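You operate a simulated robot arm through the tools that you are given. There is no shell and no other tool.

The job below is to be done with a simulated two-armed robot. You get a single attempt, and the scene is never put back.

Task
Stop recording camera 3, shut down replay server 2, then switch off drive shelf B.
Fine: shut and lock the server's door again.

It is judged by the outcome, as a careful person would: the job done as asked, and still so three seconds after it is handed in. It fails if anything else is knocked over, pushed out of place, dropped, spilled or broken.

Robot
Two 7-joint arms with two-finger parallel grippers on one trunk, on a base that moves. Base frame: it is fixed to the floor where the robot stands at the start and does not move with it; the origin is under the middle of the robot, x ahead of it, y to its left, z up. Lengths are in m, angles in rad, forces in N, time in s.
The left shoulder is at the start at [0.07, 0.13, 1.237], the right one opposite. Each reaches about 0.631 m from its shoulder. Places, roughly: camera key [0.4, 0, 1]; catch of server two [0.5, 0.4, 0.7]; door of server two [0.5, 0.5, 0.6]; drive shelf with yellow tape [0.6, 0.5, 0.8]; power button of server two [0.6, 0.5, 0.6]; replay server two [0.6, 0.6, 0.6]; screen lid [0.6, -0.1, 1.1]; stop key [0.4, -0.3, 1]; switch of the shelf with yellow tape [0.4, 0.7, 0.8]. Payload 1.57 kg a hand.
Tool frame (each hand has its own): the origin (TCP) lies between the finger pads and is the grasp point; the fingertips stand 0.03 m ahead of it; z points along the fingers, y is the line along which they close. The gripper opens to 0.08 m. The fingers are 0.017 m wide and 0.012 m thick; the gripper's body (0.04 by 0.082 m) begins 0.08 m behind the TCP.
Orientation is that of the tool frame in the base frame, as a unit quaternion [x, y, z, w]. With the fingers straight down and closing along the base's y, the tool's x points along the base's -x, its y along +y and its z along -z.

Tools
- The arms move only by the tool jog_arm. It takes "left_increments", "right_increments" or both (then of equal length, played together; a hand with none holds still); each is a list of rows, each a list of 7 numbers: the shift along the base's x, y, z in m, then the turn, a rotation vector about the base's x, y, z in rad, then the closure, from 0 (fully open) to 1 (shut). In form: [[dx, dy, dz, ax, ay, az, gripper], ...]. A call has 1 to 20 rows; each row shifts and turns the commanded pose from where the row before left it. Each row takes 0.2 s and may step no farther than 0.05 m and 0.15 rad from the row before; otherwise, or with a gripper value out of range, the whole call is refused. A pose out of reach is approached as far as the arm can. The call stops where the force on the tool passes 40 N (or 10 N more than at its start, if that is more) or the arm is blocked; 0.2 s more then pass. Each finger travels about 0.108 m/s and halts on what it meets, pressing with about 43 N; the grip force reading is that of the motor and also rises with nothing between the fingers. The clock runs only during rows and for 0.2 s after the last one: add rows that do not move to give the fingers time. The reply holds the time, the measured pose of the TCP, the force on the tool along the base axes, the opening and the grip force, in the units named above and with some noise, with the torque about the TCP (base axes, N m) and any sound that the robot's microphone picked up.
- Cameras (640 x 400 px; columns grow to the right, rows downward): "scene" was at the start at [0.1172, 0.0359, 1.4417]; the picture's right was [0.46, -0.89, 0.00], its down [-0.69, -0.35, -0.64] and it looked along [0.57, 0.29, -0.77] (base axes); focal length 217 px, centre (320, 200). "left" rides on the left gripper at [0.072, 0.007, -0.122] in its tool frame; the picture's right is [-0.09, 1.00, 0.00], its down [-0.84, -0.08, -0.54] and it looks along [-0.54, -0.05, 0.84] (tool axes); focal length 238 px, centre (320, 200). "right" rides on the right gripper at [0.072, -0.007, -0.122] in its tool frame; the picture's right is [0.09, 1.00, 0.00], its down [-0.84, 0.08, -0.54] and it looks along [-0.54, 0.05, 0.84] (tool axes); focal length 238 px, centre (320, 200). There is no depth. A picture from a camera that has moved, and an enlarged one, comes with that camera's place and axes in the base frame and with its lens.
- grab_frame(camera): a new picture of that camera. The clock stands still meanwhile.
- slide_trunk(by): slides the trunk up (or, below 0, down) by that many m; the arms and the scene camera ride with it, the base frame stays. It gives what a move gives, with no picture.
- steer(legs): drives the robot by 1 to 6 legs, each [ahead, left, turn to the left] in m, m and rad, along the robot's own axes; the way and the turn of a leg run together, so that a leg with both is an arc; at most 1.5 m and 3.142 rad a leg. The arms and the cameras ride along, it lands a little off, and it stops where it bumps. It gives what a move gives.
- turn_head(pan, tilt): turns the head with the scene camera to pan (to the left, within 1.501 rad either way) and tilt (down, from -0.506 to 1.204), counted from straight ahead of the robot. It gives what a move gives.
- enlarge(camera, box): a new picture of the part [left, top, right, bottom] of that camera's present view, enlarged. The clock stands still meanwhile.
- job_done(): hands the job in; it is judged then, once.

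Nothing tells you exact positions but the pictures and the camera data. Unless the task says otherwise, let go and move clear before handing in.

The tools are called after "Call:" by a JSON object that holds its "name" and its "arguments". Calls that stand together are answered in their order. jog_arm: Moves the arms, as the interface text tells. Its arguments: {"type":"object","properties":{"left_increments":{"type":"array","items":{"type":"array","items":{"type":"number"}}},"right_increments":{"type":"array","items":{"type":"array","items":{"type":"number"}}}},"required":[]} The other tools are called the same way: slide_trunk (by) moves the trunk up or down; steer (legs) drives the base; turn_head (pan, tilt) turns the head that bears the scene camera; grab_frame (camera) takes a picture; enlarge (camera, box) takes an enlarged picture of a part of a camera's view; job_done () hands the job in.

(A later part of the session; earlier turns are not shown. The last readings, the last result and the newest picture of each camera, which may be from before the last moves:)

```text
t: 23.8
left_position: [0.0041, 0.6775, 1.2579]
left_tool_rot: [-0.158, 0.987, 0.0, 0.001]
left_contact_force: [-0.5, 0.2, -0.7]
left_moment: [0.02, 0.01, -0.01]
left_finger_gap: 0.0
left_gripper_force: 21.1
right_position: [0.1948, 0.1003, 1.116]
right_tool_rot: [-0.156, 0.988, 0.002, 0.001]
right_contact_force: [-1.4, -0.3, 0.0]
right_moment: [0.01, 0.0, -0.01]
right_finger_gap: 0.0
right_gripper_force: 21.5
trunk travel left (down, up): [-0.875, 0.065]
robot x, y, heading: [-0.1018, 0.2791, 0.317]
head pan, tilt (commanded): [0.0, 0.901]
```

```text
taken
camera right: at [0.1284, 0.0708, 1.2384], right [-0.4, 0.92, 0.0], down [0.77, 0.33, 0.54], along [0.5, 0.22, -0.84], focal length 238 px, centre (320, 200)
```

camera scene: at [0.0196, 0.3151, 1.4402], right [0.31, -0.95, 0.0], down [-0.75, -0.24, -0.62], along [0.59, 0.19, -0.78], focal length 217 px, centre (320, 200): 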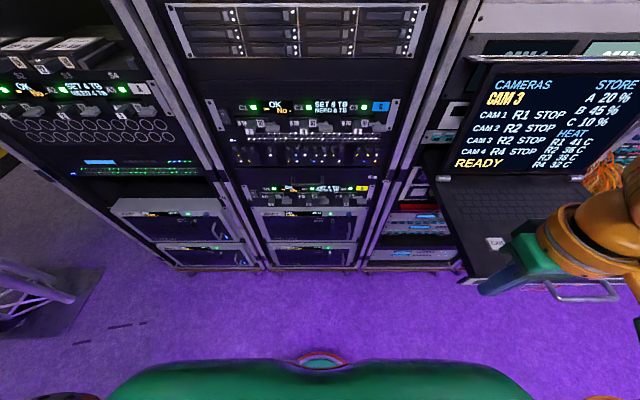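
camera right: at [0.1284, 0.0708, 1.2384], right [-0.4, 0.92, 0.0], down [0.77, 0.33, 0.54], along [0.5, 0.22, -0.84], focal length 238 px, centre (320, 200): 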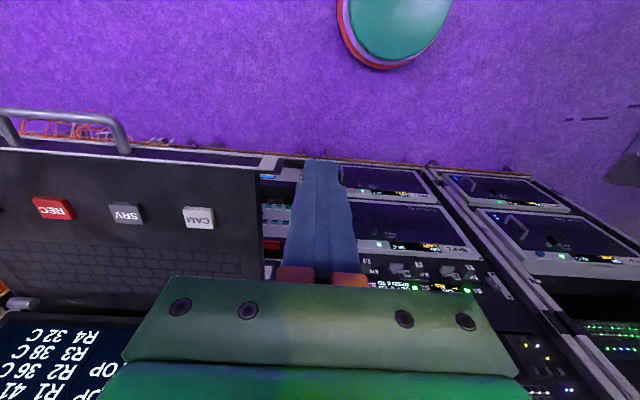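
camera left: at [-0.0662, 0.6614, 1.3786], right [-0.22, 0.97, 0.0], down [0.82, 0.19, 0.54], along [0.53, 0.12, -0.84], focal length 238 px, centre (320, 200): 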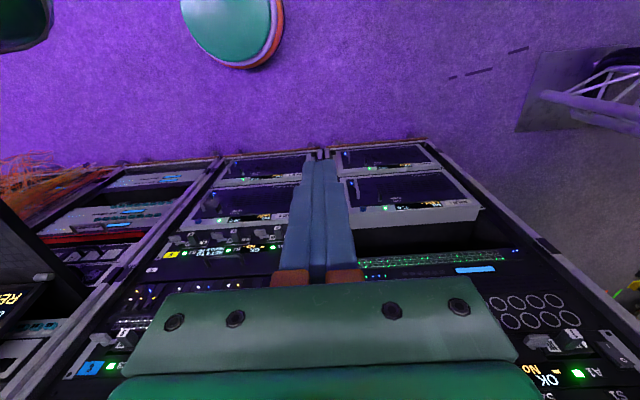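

The robot is now square to the racks. The console drawer is close on my right, so I'll slide left first, then lower the trunk clear of it to work at server height.

Call:
{"name": "steer", "arguments": {"legs": [[-0.05, 0.25, 0.0]]}}

Call:
{"name": "turn_head", "arguments": {"pan": -0.9, "tilt": 0.8}}

Call:
{"name": "grab_frame", "arguments": {"camera": "scene"}}

Call:
{"name": "turn_head", "arguments": {"pan": 0.9, "tilt": 0.8}}

Call:
{"name": "grab_frame", "arguments": {"camera": "scene"}}

```text
t: 25.6
left_position: [-0.1182, 0.8971, 1.2578]
left_tool_rot: [-0.156, 0.988, 0.002, 0.0]
left_contact_force: [0.4, 0.2, 0.2]
left_moment: [0.04, 0.0, 0.01]
left_finger_gap: 0.0
left_gripper_force: 21.2
right_position: [0.0725, 0.3208, 1.1158]
right_tool_rot: [-0.156, 0.988, 0.003, -0.001]
right_contact_force: [0.7, -1.5, -0.6]
right_moment: [0.02, 0.01, 0.03]
right_finger_gap: 0.0
right_gripper_force: 21.1
trunk travel left (down, up): [-0.875, 0.065]
robot x, y, heading: [-0.222, 0.4989, 0.31]
head pan, tilt (commanded): [0.0, 0.901]
```

```text
t: 26.8
left_position: [-0.12, 0.9006, 1.2568]
left_tool_rot: [-0.157, 0.988, 0.0, 0.001]
left_contact_force: [0.1, 0.3, -0.4]
left_moment: [-0.03, -0.01, -0.05]
left_finger_gap: 0.0002
left_gripper_force: 21.3
right_position: [0.0709, 0.3224, 1.1152]
right_tool_rot: [-0.156, 0.988, 0.001, 0.0]
right_contact_force: [0.3, -0.5, 0.3]
right_moment: [0.0, 0.0, 0.03]
right_finger_gap: 0.0001
right_gripper_force: 22.0
trunk travel left (down, up): [-0.875, 0.065]
robot x, y, heading: [-0.2236, 0.5011, 0.312]
head pan, tilt (commanded): [-0.901, 0.799]
```

```text
taken
camera scene: at [-0.1093, 0.4699, 1.448], right [-0.56, -0.83, 0.0], down [-0.6, 0.4, -0.7], along [0.58, -0.39, -0.72], focal length 217 px, centre (320, 200)
```

scene: 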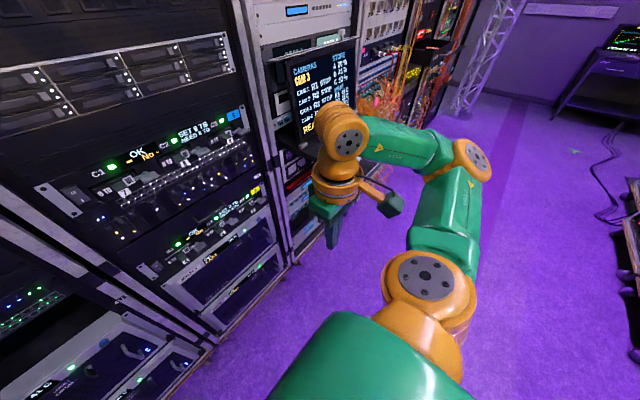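

```text
t: 28.6
left_position: [-0.121, 0.9, 1.2568]
left_tool_rot: [-0.156, 0.988, 0.0, 0.002]
left_contact_force: [0.2, -0.7, 0.1]
left_moment: [0.0, 0.01, -0.01]
left_finger_gap: 0.0
left_gripper_force: 21.9
right_position: [0.0706, 0.3226, 1.1172]
right_tool_rot: [-0.156, 0.988, 0.001, -0.001]
right_contact_force: [0.3, 1.0, 0.3]
right_moment: [0.0, 0.02, -0.02]
right_finger_gap: 0.0
right_gripper_force: 21.1
trunk travel left (down, up): [-0.875, 0.065]
robot x, y, heading: [-0.2261, 0.499, 0.309]
head pan, tilt (commanded): [0.901, 0.799]
```

```text
taken
camera scene: at [-0.1482, 0.5905, 1.4481], right [0.94, -0.35, 0.0], down [-0.25, -0.67, -0.7], along [0.25, 0.65, -0.72], focal length 217 px, centre (320, 200)
```

scene: 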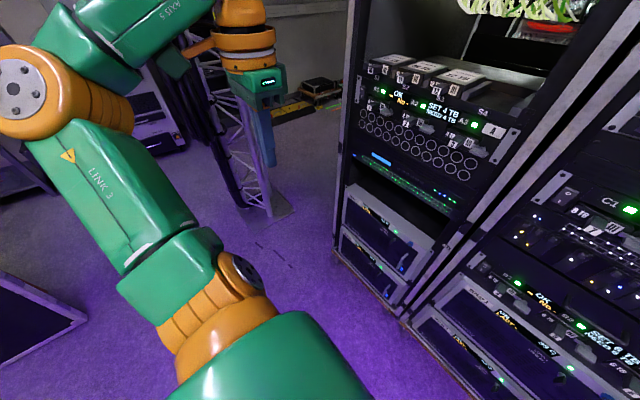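

Clear space around both arms. I'll lower the trunk by 0.4 m so the shoulders sit a bit above server two.

Call:
{"name": "slide_trunk", "arguments": {"by": -0.4}}

Call:
{"name": "turn_head", "arguments": {"pan": -0.4, "tilt": 0.6}}

Call:
{"name": "grab_frame", "arguments": {"camera": "scene"}}

Call:
{"name": "enlarge", "arguments": {"camera": "scene", "box": [220, 120, 480, 320]}}

```text
t: 32.4
left_position: [-0.1204, 0.9005, 0.8577]
left_tool_rot: [-0.157, 0.988, 0.0, 0.002]
left_contact_force: [1.2, -0.1, 0.8]
left_moment: [0.01, 0.0, -0.01]
left_finger_gap: 0.0
left_gripper_force: 20.9
right_position: [0.0697, 0.3218, 0.7164]
right_tool_rot: [-0.156, 0.988, 0.001, -0.001]
right_contact_force: [0.0, -0.2, 0.4]
right_moment: [0.01, 0.0, -0.01]
right_finger_gap: 0.0002
right_gripper_force: 20.9
trunk travel left (down, up): [-0.475, 0.465]
robot x, y, heading: [-0.2242, 0.4971, 0.309]
head pan, tilt (commanded): [0.901, 0.799]
```

```text
t: 33.9
left_position: [-0.1204, 0.9005, 0.8573]
left_tool_rot: [-0.157, 0.988, 0.0, 0.001]
left_contact_force: [-0.1, -1.3, 0.3]
left_moment: [0.02, -0.01, -0.01]
left_finger_gap: 0.0
left_gripper_force: 21.2
right_position: [0.0703, 0.3234, 0.7171]
right_tool_rot: [-0.155, 0.988, 0.001, -0.001]
right_contact_force: [-0.5, -0.4, 0.2]
right_moment: [0.02, 0.02, 0.0]
right_finger_gap: 0.0001
right_gripper_force: 21.0
trunk travel left (down, up): [-0.475, 0.465]
robot x, y, heading: [-0.2225, 0.4986, 0.311]
head pan, tilt (commanded): [-0.4, 0.6]
```

```text
taken
camera scene: at [-0.0886, 0.5073, 1.0649], right [-0.09, -1.0, 0.0], down [-0.56, 0.05, -0.82], along [0.82, -0.07, -0.57], focal length 217 px, centre (320, 200)
```

scene: 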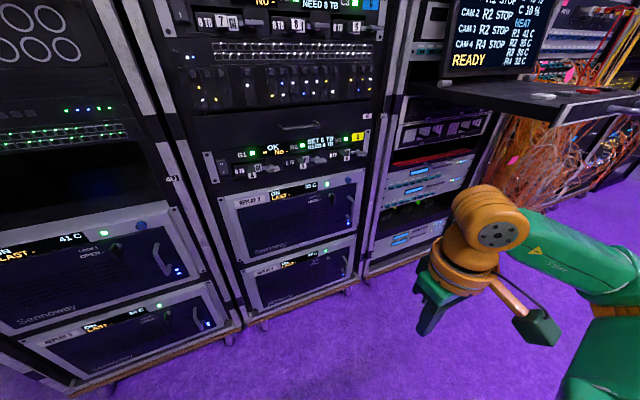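

```text
2.00 times, centred on (350, 220) of scene
camera zoom: at [-0.0886, 0.5073, 1.0649], right [-0.09, -1.0, 0.0], down [-0.56, 0.05, -0.82], along [0.82, -0.07, -0.57], focal length 435 px, centre (260, 160)
```

zoom: 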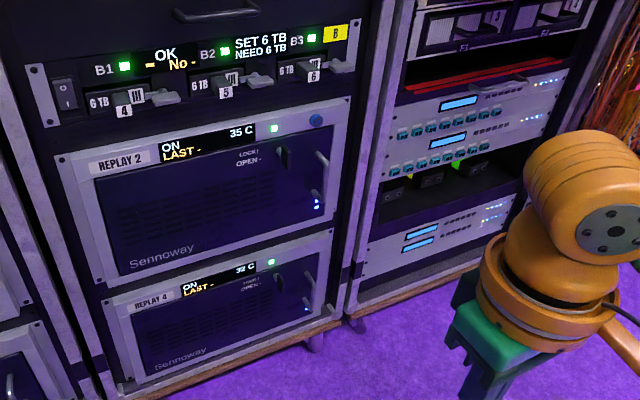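

Now I have a clear front view of REPLAY 2 and shelf B. Zooming in on the catch, handle and rocker.

Call:
{"name": "enlarge", "arguments": {"camera": "scene", "box": [300, 160, 380, 250]}}

Call:
{"name": "enlarge", "arguments": {"camera": "scene", "box": [200, 130, 390, 250]}}

Call:
{"name": "enlarge", "arguments": {"camera": "right", "box": [0, 0, 640, 399]}}

```text
4.44 times, centred on (340, 205) of scene
camera zoom: at [-0.0886, 0.5073, 1.0649], right [-0.09, -1.0, 0.0], down [-0.56, 0.05, -0.82], along [0.82, -0.07, -0.57], focal length 966 px, centre (231, 178)
```

zoom: 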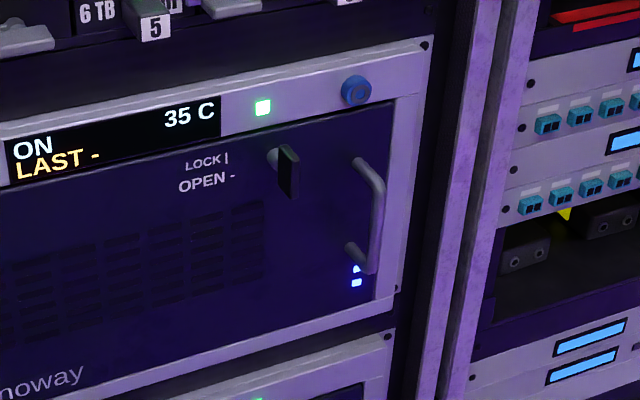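

```text
3.33 times, centred on (295, 190) of scene
camera zoom: at [-0.0886, 0.5073, 1.0649], right [-0.09, -1.0, 0.0], down [-0.56, 0.05, -0.82], along [0.82, -0.07, -0.57], focal length 725 px, centre (403, 233)
```

zoom: 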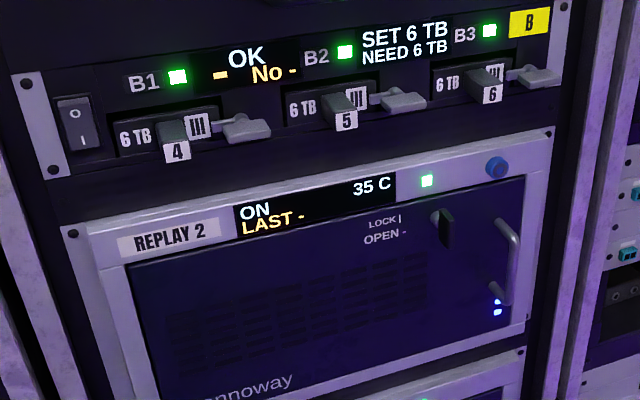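

```text
1.00 times, centred on (320, 200) of right (not enlarged: the box is as wide or as high as the picture)
camera zoom: at [0.0035, 0.2937, 0.8383], right [-0.39, 0.92, 0.0], down [0.77, 0.33, 0.54], along [0.5, 0.21, -0.84], focal length 238 px, centre (320, 200)
```

zoom: 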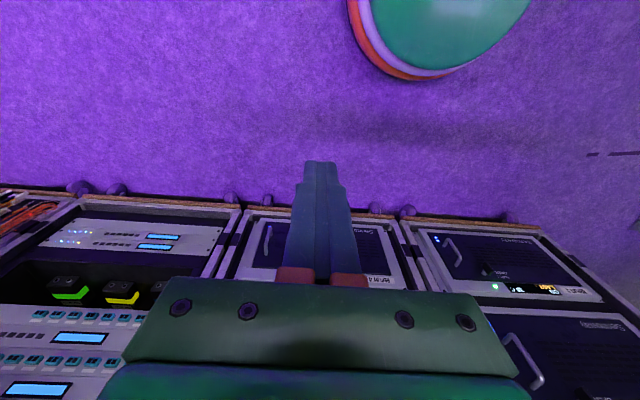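

Measured in rack axes (depth d into the rack, l to the right): catch at d≈0.597, l≈-0.242, z≈0.67; vertical door handle bar at d≈0.586, l≈-0.170, z≈0.60; door hinge on the left near l≈-0.53; the rocker shows O at top, I at bottom. I'll lower a bit more and drive to stand in front of the server.

Call:
{"name": "slide_trunk", "arguments": {"by": -0.1}}

Call:
{"name": "steer", "arguments": {"legs": [[0.0, -0.25, 0.0]]}}

Call:
{"name": "turn_head", "arguments": {"pan": 0.1, "tilt": 0.6}}

Call:
{"name": "grab_frame", "arguments": {"camera": "scene"}}

```text
t: 35.2
left_position: [-0.1208, 0.9008, 0.7581]
left_tool_rot: [-0.156, 0.988, 0.001, 0.001]
left_contact_force: [-0.5, 0.1, 0.0]
left_moment: [-0.01, 0.01, 0.02]
left_finger_gap: 0.0001
left_gripper_force: 21.1
right_position: [0.0711, 0.3224, 0.6167]
right_tool_rot: [-0.155, 0.988, 0.001, 0.0]
right_contact_force: [0.6, -0.5, 0.6]
right_moment: [-0.04, 0.01, -0.02]
right_finger_gap: 0.0
right_gripper_force: 21.2
trunk travel left (down, up): [-0.375, 0.565]
robot x, y, heading: [-0.2263, 0.5012, 0.312]
head pan, tilt (commanded): [-0.4, 0.6]
```

```text
t: 37.1
left_position: [-0.0436, 0.6604, 0.7576]
left_tool_rot: [-0.158, 0.987, 0.001, 0.001]
left_contact_force: [0.0, -0.3, 0.0]
left_moment: [0.0, 0.0, -0.02]
left_finger_gap: 0.0
left_gripper_force: 21.5
right_position: [0.1486, 0.083, 0.6162]
right_tool_rot: [-0.157, 0.988, 0.001, -0.001]
right_contact_force: [-0.5, 0.3, -0.2]
right_moment: [-0.03, -0.02, 0.03]
right_finger_gap: 0.0
right_gripper_force: 21.7
trunk travel left (down, up): [-0.375, 0.565]
robot x, y, heading: [-0.1465, 0.2565, 0.312]
head pan, tilt (commanded): [-0.4, 0.6]
```

```text
t: 38.0
left_position: [-0.0436, 0.6594, 0.757]
left_tool_rot: [-0.157, 0.988, 0.0, 0.0]
left_contact_force: [-0.7, -0.3, 0.7]
left_moment: [0.01, -0.03, -0.02]
left_finger_gap: 0.0
left_gripper_force: 21.8
right_position: [0.1482, 0.0838, 0.6155]
right_tool_rot: [-0.156, 0.988, 0.001, 0.0]
right_contact_force: [-1.3, -0.1, 0.0]
right_moment: [-0.01, 0.01, -0.02]
right_finger_gap: 0.0
right_gripper_force: 21.1
trunk travel left (down, up): [-0.375, 0.565]
robot x, y, heading: [-0.1481, 0.2559, 0.317]
head pan, tilt (commanded): [0.099, 0.6]
```

```text
taken
camera scene: at [-0.0181, 0.3105, 0.9649], right [0.4, -0.92, 0.0], down [-0.52, -0.23, -0.83], along [0.76, 0.33, -0.56], focal length 217 px, centre (320, 200)
```

scene: 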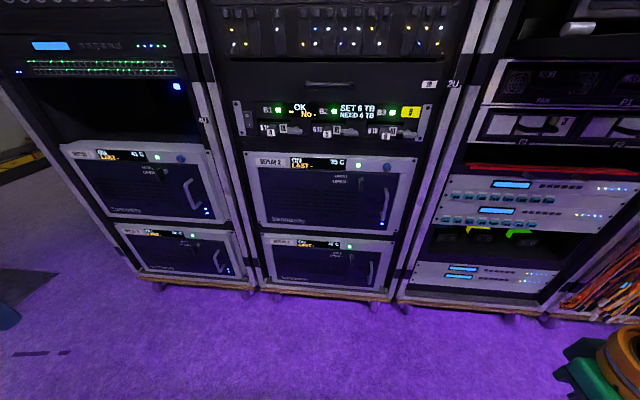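

I'm now directly in front of REPLAY 2 with a free view. Let me refine positions with a zoom.

Call:
{"name": "enlarge", "arguments": {"camera": "scene", "box": [235, 95, 435, 240]}}

Call:
{"name": "enlarge", "arguments": {"camera": "scene", "box": [330, 150, 430, 240]}}

Call:
{"name": "grab_frame", "arguments": {"camera": "right"}}

```text
2.76 times, centred on (335, 168) of scene
camera zoom: at [-0.0181, 0.3105, 0.9649], right [0.4, -0.92, 0.0], down [-0.52, -0.23, -0.83], along [0.76, 0.33, -0.56], focal length 600 px, centre (279, 290)
```

zoom: 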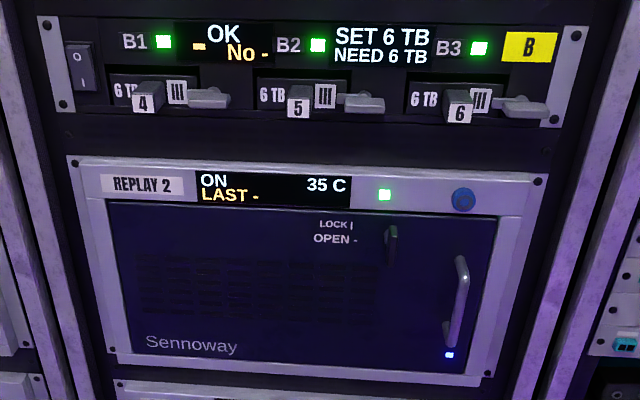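

```text
4.44 times, centred on (380, 195) of scene
camera zoom: at [-0.0181, 0.3105, 0.9649], right [0.4, -0.92, 0.0], down [-0.52, -0.23, -0.83], along [0.76, 0.33, -0.56], focal length 966 px, centre (53, 222)
```

zoom: 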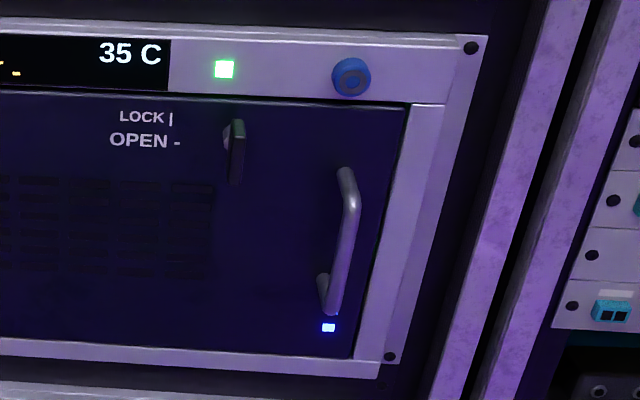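

```text
taken
camera right: at [0.0818, 0.0543, 0.7383], right [-0.4, 0.92, 0.0], down [0.77, 0.33, 0.54], along [0.5, 0.22, -0.84], focal length 238 px, centre (320, 200)
```

right: 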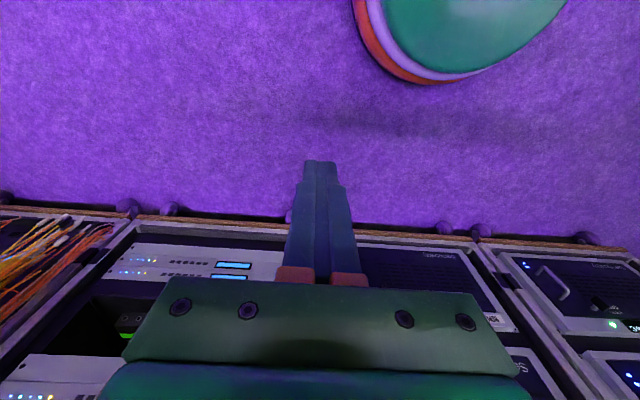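

Refined: catch at about [0.498, 0.412, 0.665], handle bar at about [0.508, 0.339, 0.602], rocker at about [0.437, 0.710, 0.823]. I'll move the base a little closer and swing the right hand to point into the rack, stopping well short of the catch.

Call:
{"name": "steer", "arguments": {"legs": [[0.07, 0.0, 0.0]]}}

Call:
{"name": "jog_arm", "arguments": {"right_increments": [[0.0114, 0.0233, 0.004, 0.0437, -0.136, 0, 1], [0.0114, 0.0233, 0.004, 0.0437, -0.136, 0, 1], [0.0114, 0.0233, 0.004, 0.0437, -0.136, 0, 1], [0.0114, 0.0233, 0.004, 0.0437, -0.136, 0, 1], [0.0114, 0.0233, 0.004, 0.0437, -0.136, 0, 1], [0.0114, 0.0233, 0.004, 0.0437, -0.136, 0, 1], [0.0114, 0.0233, 0.004, 0.0437, -0.136, 0, 1], [0.0114, 0.0233, 0.004, 0.0437, -0.136, 0, 1], [0.0114, 0.0233, 0.004, 0.0437, -0.136, 0, 1], [0.0114, 0.0233, 0.004, 0.0437, -0.136, 0, 1], [0.0114, 0.0233, 0.004, 0.0437, -0.136, 0, 1], [0, 0, 0, 0, 0, 0, 0.4], [0, 0, 0, 0, 0, 0, 0.4]]}}

Call:
{"name": "grab_frame", "arguments": {"camera": "scene"}}

Call:
{"name": "grab_frame", "arguments": {"camera": "right"}}

```text
t: 39.0
left_position: [0.0245, 0.682, 0.7567]
left_tool_rot: [-0.157, 0.988, 0.0, -0.001]
left_contact_force: [0.6, 0.5, 0.9]
left_moment: [0.0, 0.0, 0.0]
left_finger_gap: 0.0
left_gripper_force: 21.5
right_position: [0.2147, 0.1056, 0.6162]
right_tool_rot: [-0.156, 0.988, 0.002, 0.0]
right_contact_force: [-0.8, -0.2, 0.2]
right_moment: [-0.03, 0.03, -0.02]
right_finger_gap: 0.0002
right_gripper_force: 21.4
trunk travel left (down, up): [-0.375, 0.565]
robot x, y, heading: [-0.0801, 0.2809, 0.308]
head pan, tilt (commanded): [0.099, 0.6]
```

```text
t: 41.8
left_position: [0.0235, 0.6826, 0.757]
left_tool_rot: [-0.158, 0.987, 0.0, 0.001]
left_contact_force: [-0.9, -0.4, 0.7]
left_moment: [-0.03, -0.02, -0.01]
left_finger_gap: 0.0001
left_gripper_force: 21.7
right_position: [0.39, 0.3731, 0.6925]
right_tool_rot: [-0.112, 0.698, 0.109, 0.699]
right_contact_force: [-0.3, -0.1, 0.5]
right_moment: [-0.01, -0.04, 0.04]
right_finger_gap: 0.0482
right_gripper_force: 0.2
right hand out of reach, approached as far as the arm can: row 2, 3, 4, 5, 6
trunk travel left (down, up): [-0.375, 0.565]
robot x, y, heading: [-0.0798, 0.2813, 0.313]
head pan, tilt (commanded): [0.099, 0.6]
```

```text
taken
camera scene: at [0.0485, 0.3322, 0.9649], right [0.4, -0.92, 0.0], down [-0.52, -0.23, -0.82], along [0.76, 0.33, -0.57], focal length 217 px, centre (320, 200)
```

scene: 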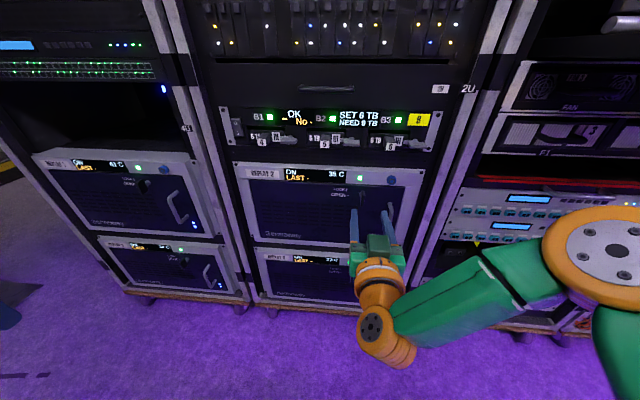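

```text
taken
camera right: at [0.2756, 0.3293, 0.6201], right [-0.31, 0.95, -0.1], down [-0.54, -0.09, 0.84], along [0.78, 0.31, 0.54], focal length 238 px, centre (320, 200)
```

right: 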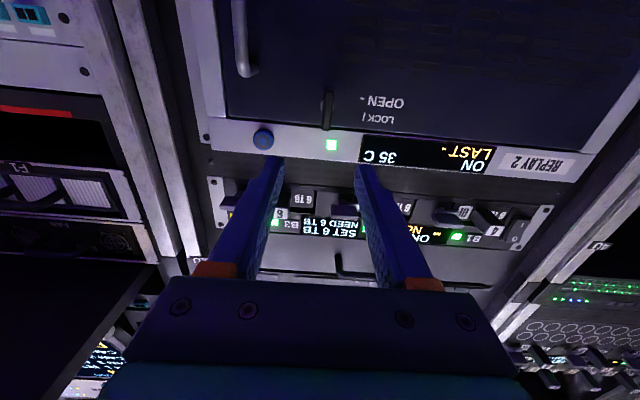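

The right hand points into the rack with fingers open, slightly above and short of the catch. I'll align height and edge closer, then check.

Call:
{"name": "jog_arm", "arguments": {"right_increments": [[0.0137, 0.0065, -0.0133, 0, 0, 0, 0.4], [0.0137, 0.0065, -0.0133, 0, 0, 0, 0.4], [0, 0, 0, 0, 0, 0, 0.4]]}}

Call:
{"name": "grab_frame", "arguments": {"camera": "right"}}

Call:
{"name": "enlarge", "arguments": {"camera": "scene", "box": [300, 150, 440, 280]}}

```text
t: 42.6
left_position: [0.0242, 0.6813, 0.7576]
left_tool_rot: [-0.158, 0.987, 0.0, 0.001]
left_contact_force: [-1.1, 0.2, -0.7]
left_moment: [-0.03, -0.03, -0.01]
left_finger_gap: 0.0
left_gripper_force: 21.3
right_position: [0.4173, 0.3887, 0.6661]
right_tool_rot: [-0.111, 0.698, 0.11, 0.698]
right_contact_force: [-0.1, 0.3, 0.3]
right_moment: [-0.02, -0.02, 0.0]
right_finger_gap: 0.048
right_gripper_force: 0.0
trunk travel left (down, up): [-0.375, 0.565]
robot x, y, heading: [-0.081, 0.279, 0.314]
head pan, tilt (commanded): [0.099, 0.6]
```

```text
taken
camera right: at [0.3013, 0.3439, 0.5929], right [-0.31, 0.95, -0.1], down [-0.54, -0.09, 0.84], along [0.78, 0.31, 0.54], focal length 238 px, centre (320, 200)
```

right: 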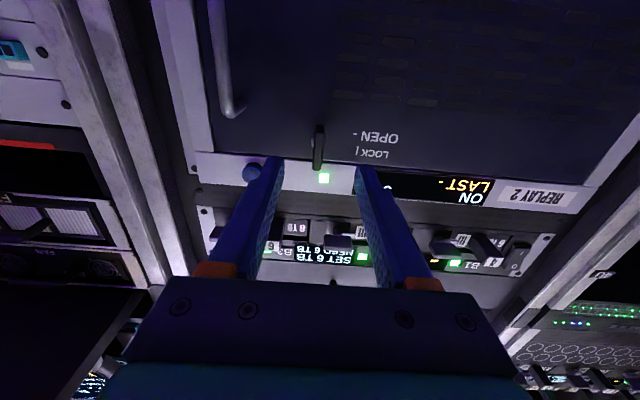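

```text
3.08 times, centred on (370, 215) of scene
camera zoom: at [0.0484, 0.3321, 0.9649], right [0.4, -0.92, 0.0], down [-0.52, -0.23, -0.83], along [0.76, 0.33, -0.56], focal length 669 px, centre (166, 154)
```

zoom: 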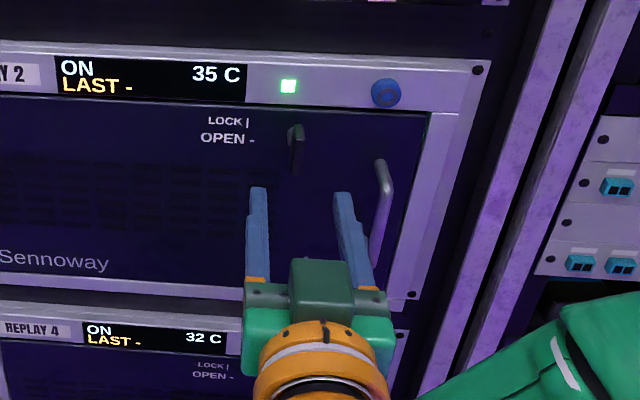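

Aligned: the catch sits centred between the fingers. I'll move forward about 6 cm so the pads flank the catch, without closing yet.

Call:
{"name": "jog_arm", "arguments": {"right_increments": [[0.019, 0.0061, 0, 0, 0, 0, 0.4], [0.019, 0.0061, 0, 0, 0, 0, 0.4], [0.0143, 0.0046, 0, 0, 0, 0, 0.4], [0, 0, 0, 0, 0, 0, 0.4]]}}

Call:
{"name": "grab_frame", "arguments": {"camera": "right"}}

Call:
{"name": "enlarge", "arguments": {"camera": "scene", "box": [300, 150, 440, 280]}}

```text
t: 43.6
left_position: [0.024, 0.6824, 0.7582]
left_tool_rot: [-0.158, 0.987, 0.0, 0.001]
left_contact_force: [0.3, -0.3, 0.3]
left_moment: [-0.02, 0.01, 0.0]
left_finger_gap: 0.0002
left_gripper_force: 21.6
right_position: [0.4663, 0.4034, 0.6637]
right_tool_rot: [-0.111, 0.698, 0.108, 0.699]
right_contact_force: [0.7, -0.6, -0.3]
right_moment: [-0.04, -0.01, -0.04]
right_finger_gap: 0.0478
right_gripper_force: 0.1
trunk travel left (down, up): [-0.375, 0.565]
robot x, y, heading: [-0.0762, 0.2838, 0.315]
head pan, tilt (commanded): [0.099, 0.6]
```

```text
taken
camera right: at [0.3526, 0.3596, 0.5927], right [-0.31, 0.95, -0.1], down [-0.54, -0.09, 0.84], along [0.78, 0.31, 0.54], focal length 238 px, centre (320, 200)
```

right: 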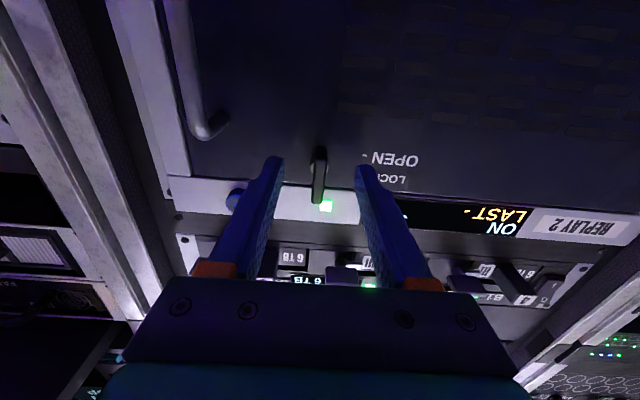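

```text
3.08 times, centred on (370, 215) of scene
camera zoom: at [0.0484, 0.3321, 0.9649], right [0.4, -0.92, 0.0], down [-0.52, -0.23, -0.83], along [0.76, 0.33, -0.56], focal length 669 px, centre (166, 154)
```

zoom: 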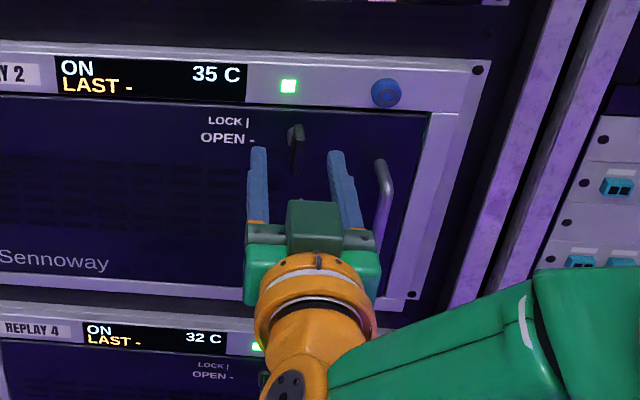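

The fingertips are level with the catch. I'll advance just over 1 cm more and close on it gently.

Call:
{"name": "jog_arm", "arguments": {"right_increments": [[0.0124, 0.004, 0, 0, 0, 0, 0.4], [0, 0, 0, 0, 0, 0, 0.6], [0, 0, 0, 0, 0, 0, 1], [0, 0, 0, 0, 0, 0, 1]]}}

Call:
{"name": "grab_frame", "arguments": {"camera": "right"}}

Call:
{"name": "enlarge", "arguments": {"camera": "scene", "box": [300, 150, 440, 280]}}

```text
t: 44.6
left_position: [0.0238, 0.681, 0.7583]
left_tool_rot: [-0.157, 0.988, 0.002, 0.001]
left_contact_force: [-0.9, -0.8, 0.0]
left_moment: [0.01, 0.02, -0.02]
left_finger_gap: 0.0
left_gripper_force: 21.3
right_position: [0.4792, 0.4071, 0.6637]
right_tool_rot: [-0.111, 0.699, 0.109, 0.698]
right_contact_force: [-0.7, -5.5, -0.6]
right_moment: [0.06, -0.05, 0.48]
right_finger_gap: 0.0086
right_gripper_force: 27.6
trunk travel left (down, up): [-0.375, 0.565]
robot x, y, heading: [-0.0808, 0.2802, 0.313]
head pan, tilt (commanded): [0.099, 0.6]
```

```text
taken
camera right: at [0.3645, 0.3636, 0.5932], right [-0.3, 0.95, -0.09], down [-0.54, -0.09, 0.84], along [0.79, 0.31, 0.54], focal length 238 px, centre (320, 200)
```

right: 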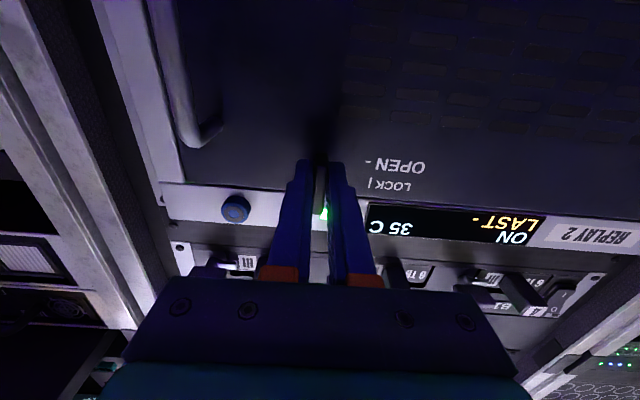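

```text
3.08 times, centred on (370, 215) of scene
camera zoom: at [0.0486, 0.3308, 0.965], right [0.4, -0.92, 0.0], down [-0.52, -0.23, -0.83], along [0.76, 0.33, -0.56], focal length 669 px, centre (166, 154)
```

zoom: 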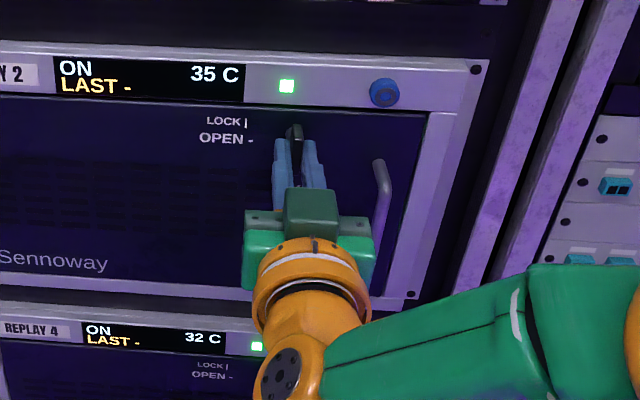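

The catch is gripped (gap 8.6 mm). I'll centre slightly and try a small clockwise turn to see which way it gives.

Call:
{"name": "jog_arm", "arguments": {"right_increments": [[0.0006, -0.0019, 0, 0, 0, 0, 1], [0, 0, 0, 0.095, 0.0306, 0, 1], [0, 0, 0, 0.095, 0.0306, 0, 1], [0, 0, 0, 0, 0, 0, 1]]}}

Call:
{"name": "enlarge", "arguments": {"camera": "scene", "box": [300, 150, 440, 280]}}

```text
t: 45.6
left_position: [0.0223, 0.6818, 0.7575]
left_tool_rot: [-0.157, 0.988, 0.001, 0.001]
left_contact_force: [-0.1, 0.2, 0.2]
left_moment: [0.02, 0.05, 0.0]
left_finger_gap: 0.0
left_gripper_force: 21.2
right_position: [0.4801, 0.4074, 0.6666]
right_tool_rot: [-0.04, 0.707, 0.177, 0.684]
right_contact_force: [-6.9, -2.1, -2.9]
right_moment: [-0.51, -0.03, 0.73]
right_finger_gap: 0.0117
right_gripper_force: 29.2
trunk travel left (down, up): [-0.375, 0.565]
robot x, y, heading: [-0.0803, 0.2819, 0.315]
head pan, tilt (commanded): [0.099, 0.6]
```

```text
3.08 times, centred on (370, 215) of scene
camera zoom: at [0.0473, 0.3323, 0.9651], right [0.4, -0.92, 0.0], down [-0.52, -0.23, -0.83], along [0.76, 0.33, -0.56], focal length 669 px, centre (166, 154)
```

zoom: 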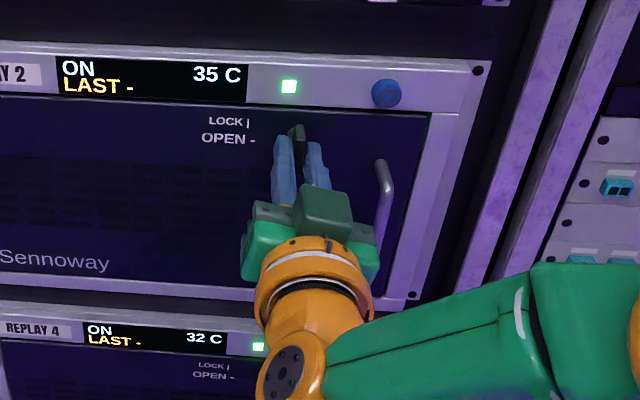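

The fingers turned but the catch stayed (gap widened, steady torque), so it seems blocked clockwise. I'll try counter-clockwise.

Call:
{"name": "jog_arm", "arguments": {"right_increments": [[0, 0, 0, -0.095, -0.0306, 0, 1], [0, 0, 0, -0.095, -0.0306, 0, 1], [0, 0, 0, -0.095, -0.0306, 0, 1], [0, 0, 0, -0.095, -0.0306, 0, 1], [0, 0, 0, 0, 0, 0, 1]]}}

Call:
{"name": "enlarge", "arguments": {"camera": "scene", "box": [300, 150, 440, 280]}}

```text
t: 46.8
left_position: [0.0217, 0.6824, 0.7583]
left_tool_rot: [-0.158, 0.987, 0.0, 0.002]
left_contact_force: [-0.1, 0.2, 0.6]
left_moment: [0.01, -0.02, 0.0]
left_finger_gap: 0.0
left_gripper_force: 21.3
right_position: [0.4797, 0.407, 0.6653]
right_tool_rot: [-0.179, 0.684, 0.037, 0.706]
right_contact_force: [-5.1, -0.8, 0.7]
right_moment: [0.0, -0.1, 0.63]
right_finger_gap: 0.0082
right_gripper_force: 27.2
trunk travel left (down, up): [-0.375, 0.565]
robot x, y, heading: [-0.0799, 0.2782, 0.315]
head pan, tilt (commanded): [0.099, 0.6]
```

```text
3.08 times, centred on (370, 215) of scene
camera zoom: at [0.0472, 0.3319, 0.9652], right [0.4, -0.92, 0.0], down [-0.52, -0.23, -0.83], along [0.76, 0.33, -0.56], focal length 669 px, centre (166, 154)
```

zoom: 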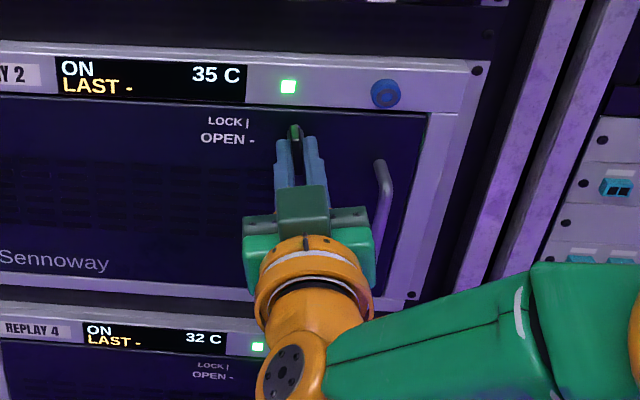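

It turns freely counter-clockwise. I'll continue turning towards OPEN.

Call:
{"name": "jog_arm", "arguments": {"right_increments": [[0, 0, 0, -0.14, -0.045, 0, 1], [0, 0, 0, -0.14, -0.045, 0, 1], [0, 0, 0, -0.14, -0.045, 0, 1], [0, 0, 0, -0.14, -0.045, 0, 1], [0, 0, 0, -0.14, -0.045, 0, 1], [0, 0, 0, 0, 0, 0, 1]]}}

Call:
{"name": "enlarge", "arguments": {"camera": "scene", "box": [300, 150, 440, 280]}}

```text
t: 48.2
left_position: [0.022, 0.6808, 0.7584]
left_tool_rot: [-0.157, 0.988, 0.001, 0.002]
left_contact_force: [0.5, 0.7, -0.3]
left_moment: [-0.02, -0.01, 0.01]
left_finger_gap: 0.0003
left_gripper_force: 21.3
right_position: [0.4796, 0.4057, 0.6664]
right_tool_rot: [-0.412, 0.574, -0.221, 0.672]
right_contact_force: [1.8, -5.4, 11.9]
right_moment: [-0.06, 0.22, 0.26]
right_finger_gap: 0.0079
right_gripper_force: 27.3
trunk travel left (down, up): [-0.375, 0.565]
robot x, y, heading: [-0.0807, 0.2787, 0.31]
head pan, tilt (commanded): [0.099, 0.6]
```

```text
3.08 times, centred on (370, 215) of scene
camera zoom: at [0.046, 0.3302, 0.9655], right [0.4, -0.92, 0.0], down [-0.52, -0.22, -0.83], along [0.76, 0.33, -0.56], focal length 669 px, centre (166, 154)
```

zoom: 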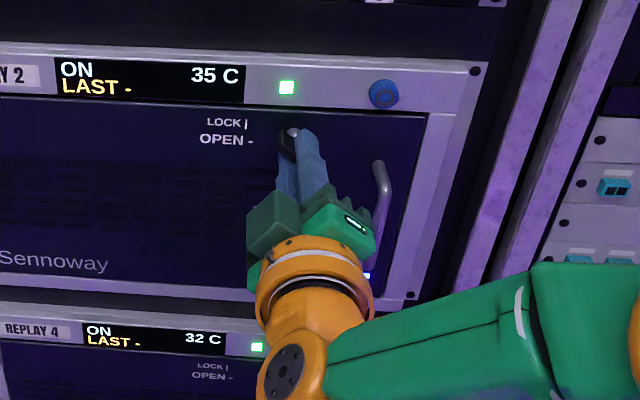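

The catch is turning with the hand; a slight upward push suggests its pivot is a few mm above my grip. I'll compensate and finish the quarter turn.

Call:
{"name": "jog_arm", "arguments": {"right_increments": [[0.0006, -0.0019, 0.003, 0, 0, 0, 1], [0, 0, 0.001, -0.14, -0.045, 0, 1], [0, 0, 0.001, -0.14, -0.045, 0, 1], [0, 0, 0.001, -0.14, -0.045, 0, 1], [0, 0, 0.001, -0.14, -0.045, 0, 1], [0, 0, 0, 0, 0, 0, 1]]}}

Call:
{"name": "enlarge", "arguments": {"camera": "scene", "box": [300, 150, 440, 280]}}

Call:
{"name": "grab_frame", "arguments": {"camera": "right"}}

```text
t: 49.6
left_position: [0.0228, 0.6805, 0.7565]
left_tool_rot: [-0.157, 0.988, 0.0, 0.0]
left_contact_force: [-0.1, -0.8, 0.2]
left_moment: [-0.01, -0.04, 0.01]
left_finger_gap: 0.0
left_gripper_force: 21.1
right_position: [0.4813, 0.4056, 0.67]
right_tool_rot: [-0.566, 0.429, -0.402, 0.578]
right_contact_force: [-20.4, -5.2, -21.5]
right_moment: [-0.02, -0.26, -0.12]
right_finger_gap: 0.0082
right_gripper_force: 27.3
trunk travel left (down, up): [-0.375, 0.565]
robot x, y, heading: [-0.0831, 0.2802, 0.315]
head pan, tilt (commanded): [0.099, 0.6]
```

```text
3.08 times, centred on (370, 215) of scene
camera zoom: at [0.0482, 0.3318, 0.9647], right [0.4, -0.92, 0.0], down [-0.52, -0.23, -0.83], along [0.76, 0.33, -0.56], focal length 669 px, centre (166, 154)
```

zoom: 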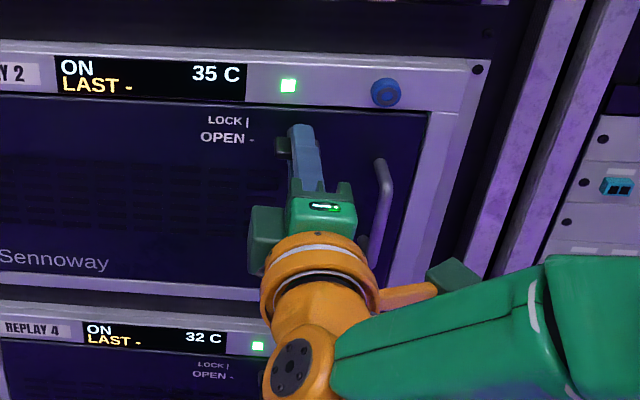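

```text
taken
camera right: at [0.3867, 0.2987, 0.6739], right [0.01, -0.05, -1.0], down [-0.77, 0.63, -0.04], along [0.63, 0.77, -0.03], focal length 238 px, centre (320, 200)
```

right: 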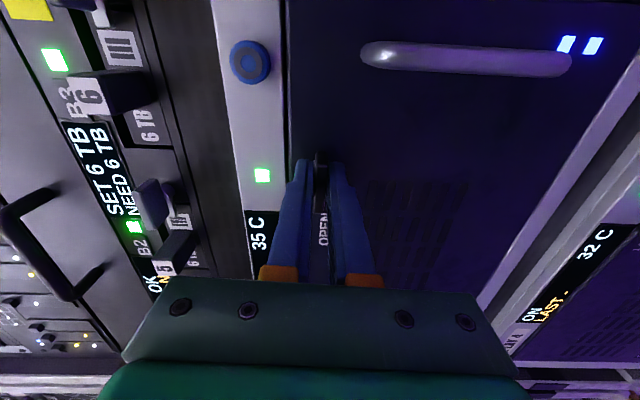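

The catch is now about horizontal (OPEN). I'll relieve the residual force and finish the last few degrees.

Call:
{"name": "jog_arm", "arguments": {"right_increments": [[-0.002, -0.0006, -0.003, 0, 0, 0, 1], [0, 0, 0, -0.05, -0.016, 0, 1], [0, 0, 0, 0, 0, 0, 1]]}}

Call:
{"name": "enlarge", "arguments": {"camera": "scene", "box": [300, 150, 440, 280]}}

```text
t: 50.4
left_position: [0.0243, 0.682, 0.7569]
left_tool_rot: [-0.158, 0.987, 0.0, 0.001]
left_contact_force: [1.0, -0.4, 0.7]
left_moment: [0.01, 0.0, 0.0]
left_finger_gap: 0.0
left_gripper_force: 21.3
right_position: [0.4812, 0.4053, 0.669]
right_tool_rot: [0.572, -0.415, 0.419, -0.569]
right_contact_force: [-3.4, 0.0, -6.9]
right_moment: [0.44, -0.23, 0.0]
right_finger_gap: 0.0084
right_gripper_force: 26.7
trunk travel left (down, up): [-0.375, 0.565]
robot x, y, heading: [-0.0793, 0.2773, 0.313]
head pan, tilt (commanded): [0.099, 0.6]
```

```text
3.08 times, centred on (370, 215) of scene
camera zoom: at [0.0496, 0.3324, 0.9649], right [0.4, -0.92, 0.0], down [-0.52, -0.23, -0.82], along [0.76, 0.33, -0.57], focal length 669 px, centre (166, 154)
```

zoom: 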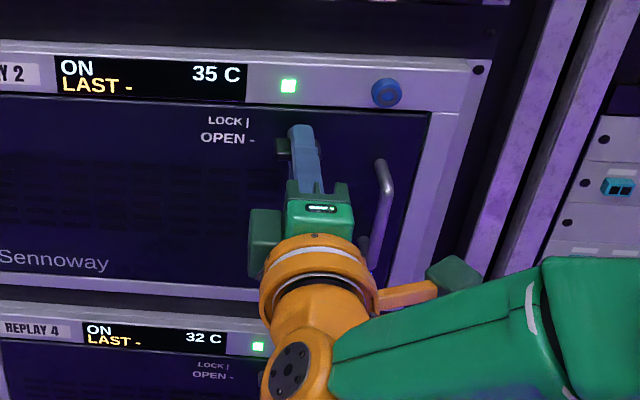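

The reaction torque shows the catch is at its OPEN stop. I'll open the fingers, back off and check that the catch stays level.

Call:
{"name": "jog_arm", "arguments": {"right_increments": [[0, 0, 0, 0, 0, 0, 0.4], [0, 0, 0, 0, 0, 0, 0.4], [-0.0286, -0.0092, 0, 0, 0, 0, 0.4], [-0.0286, -0.0092, 0, 0, 0, 0, 0.4], [-0.0286, -0.0092, 0, 0, 0, 0, 0.4], [-0.0286, -0.0092, 0, 0, 0, 0, 0.4], [0, 0, 0, 0, 0, 0, 0.4]]}}

Call:
{"name": "enlarge", "arguments": {"camera": "scene", "box": [300, 150, 440, 280]}}

Call:
{"name": "grab_frame", "arguments": {"camera": "right"}}

```text
t: 52.0
left_position: [0.0233, 0.6823, 0.7575]
left_tool_rot: [-0.157, 0.988, 0.0, 0.001]
left_contact_force: [0.0, -0.7, 0.8]
left_moment: [-0.03, -0.01, 0.01]
left_finger_gap: 0.0001
left_gripper_force: 20.8
right_position: [0.3656, 0.3685, 0.6666]
right_tool_rot: [0.573, -0.415, 0.419, -0.569]
right_contact_force: [0.4, 0.2, 0.0]
right_moment: [0.0, 0.0, -0.01]
right_finger_gap: 0.0477
right_gripper_force: 0.1
trunk travel left (down, up): [-0.375, 0.565]
robot x, y, heading: [-0.0784, 0.2825, 0.313]
head pan, tilt (commanded): [0.099, 0.6]
```

```text
3.08 times, centred on (370, 215) of scene
camera zoom: at [0.0486, 0.3321, 0.9649], right [0.4, -0.92, 0.0], down [-0.52, -0.23, -0.82], along [0.76, 0.33, -0.57], focal length 669 px, centre (166, 154)
```

zoom: 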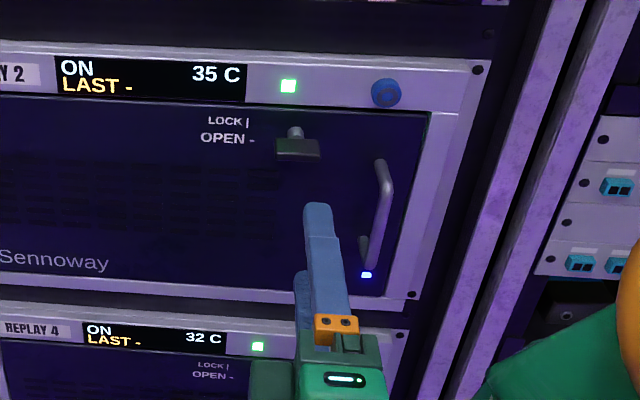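

```text
taken
camera right: at [0.2705, 0.2616, 0.6743], right [0.03, -0.1, -0.99], down [-0.77, 0.63, -0.08], along [0.63, 0.77, -0.06], focal length 238 px, centre (320, 200)
```

right: 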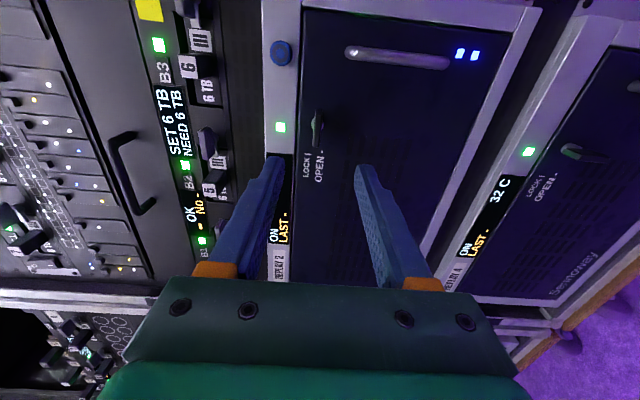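

The catch sits level at OPEN and stays there. Next I roll the hand back and line up with the door handle.

Call:
{"name": "jog_arm", "arguments": {"right_increments": [[0.0046, -0.0054, -0.0059, 0.136, 0.0437, 0, 0.4], [0.0046, -0.0054, -0.0059, 0.136, 0.0437, 0, 0.4], [0.0046, -0.0054, -0.0059, 0.136, 0.0437, 0, 0.4], [0.0046, -0.0054, -0.0059, 0.136, 0.0437, 0, 0.4], [0.0046, -0.0054, -0.0059, 0.136, 0.0437, 0, 0.4], [0.0046, -0.0054, -0.0059, 0.136, 0.0437, 0, 0.4], [0.0046, -0.0054, -0.0059, 0.136, 0.0437, 0, 0.4], [0.0046, -0.0054, -0.0059, 0.136, 0.0437, 0, 0.4], [0.0046, -0.0054, -0.0059, 0.136, 0.0437, 0, 0.4], [0.0046, -0.0054, -0.0059, 0.136, 0.0437, 0, 0.4], [0.0046, -0.0054, -0.0059, 0.136, 0.0437, 0, 0.4], [0, 0, 0, 0, 0, 0, 0.4]]}}

Call:
{"name": "grab_frame", "arguments": {"camera": "right"}}

Call:
{"name": "enlarge", "arguments": {"camera": "scene", "box": [300, 150, 460, 280]}}

```text
t: 54.6
left_position: [0.0236, 0.6818, 0.7569]
left_tool_rot: [-0.157, 0.988, 0.0, 0.001]
left_contact_force: [0.2, 0.0, -0.8]
left_moment: [0.02, 0.01, -0.03]
left_finger_gap: 0.0
left_gripper_force: 21.4
right_position: [0.3791, 0.3575, 0.6359]
right_tool_rot: [-0.11, 0.699, 0.106, 0.699]
right_contact_force: [-0.4, 0.5, -0.5]
right_moment: [0.01, -0.01, -0.01]
right_finger_gap: 0.0478
right_gripper_force: 0.0
right hand out of reach, approached as far as the arm can: row 4, 5, 6, 7, 8, 9, 10, 11
trunk travel left (down, up): [-0.375, 0.565]
robot x, y, heading: [-0.0806, 0.2836, 0.315]
head pan, tilt (commanded): [0.099, 0.6]
```

```text
taken
camera right: at [0.2638, 0.313, 0.5643], right [-0.3, 0.95, -0.1], down [-0.54, -0.09, 0.84], along [0.79, 0.31, 0.54], focal length 238 px, centre (320, 200)
```

right: 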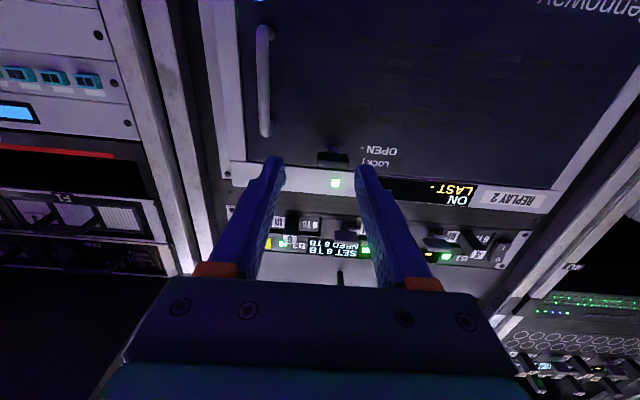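

```text
3.08 times, centred on (380, 215) of scene
camera zoom: at [0.0485, 0.3321, 0.9649], right [0.4, -0.92, 0.0], down [-0.52, -0.23, -0.83], along [0.76, 0.33, -0.57], focal length 669 px, centre (135, 154)
```

zoom: 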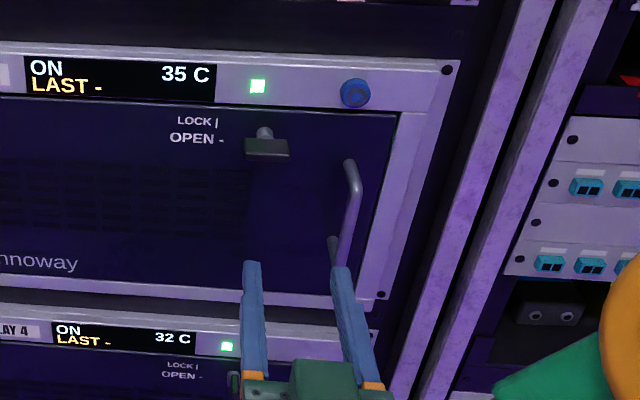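

The hand is short and left of the handle now because the arm was folded tight. I'll shift right and down to line up with the bar at l≈-0.167, z≈0.602.

Call:
{"name": "jog_arm", "arguments": {"right_increments": [[0.0182, -0.024, -0.017, 0, 0, 0, 0.4], [0.0182, -0.024, -0.017, 0, 0, 0, 0.4], [0, 0, 0, 0, 0, 0, 0.4]]}}

Call:
{"name": "grab_frame", "arguments": {"camera": "right"}}

Call:
{"name": "enlarge", "arguments": {"camera": "scene", "box": [300, 150, 460, 280]}}

```text
t: 55.4
left_position: [0.0224, 0.6818, 0.7577]
left_tool_rot: [-0.157, 0.988, 0.0, 0.001]
left_contact_force: [-0.1, -0.1, 0.2]
left_moment: [0.0, 0.0, 0.03]
left_finger_gap: 0.0002
left_gripper_force: 21.0
right_position: [0.3783, 0.3577, 0.6358]
right_tool_rot: [-0.11, 0.699, 0.107, 0.699]
right_contact_force: [-0.2, 0.2, 0.0]
right_moment: [0.03, 0.02, 0.04]
right_finger_gap: 0.0482
right_gripper_force: 0.0
right hand out of reach, approached as far as the arm can: row 1, 2
trunk travel left (down, up): [-0.375, 0.565]
robot x, y, heading: [-0.082, 0.28, 0.317]
head pan, tilt (commanded): [0.099, 0.6]
```

```text
taken
camera right: at [0.2641, 0.3132, 0.5649], right [-0.3, 0.95, -0.1], down [-0.54, -0.08, 0.84], along [0.78, 0.31, 0.54], focal length 238 px, centre (320, 200)
```

right: 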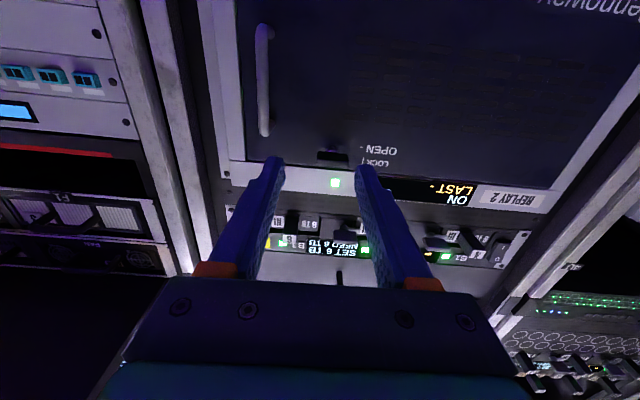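

```text
3.08 times, centred on (380, 215) of scene
camera zoom: at [0.0485, 0.3322, 0.9649], right [0.4, -0.92, 0.0], down [-0.52, -0.23, -0.82], along [0.76, 0.33, -0.57], focal length 669 px, centre (135, 154)
```

zoom: 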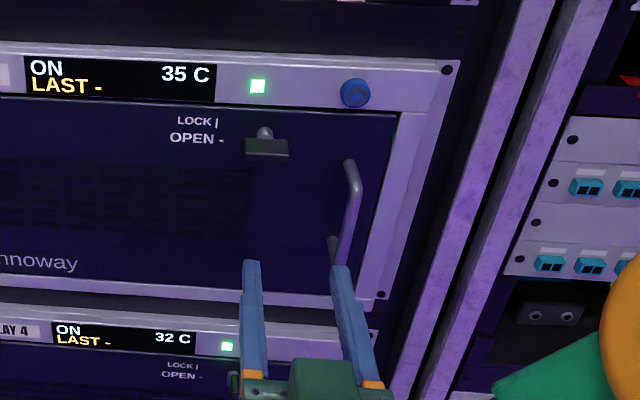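

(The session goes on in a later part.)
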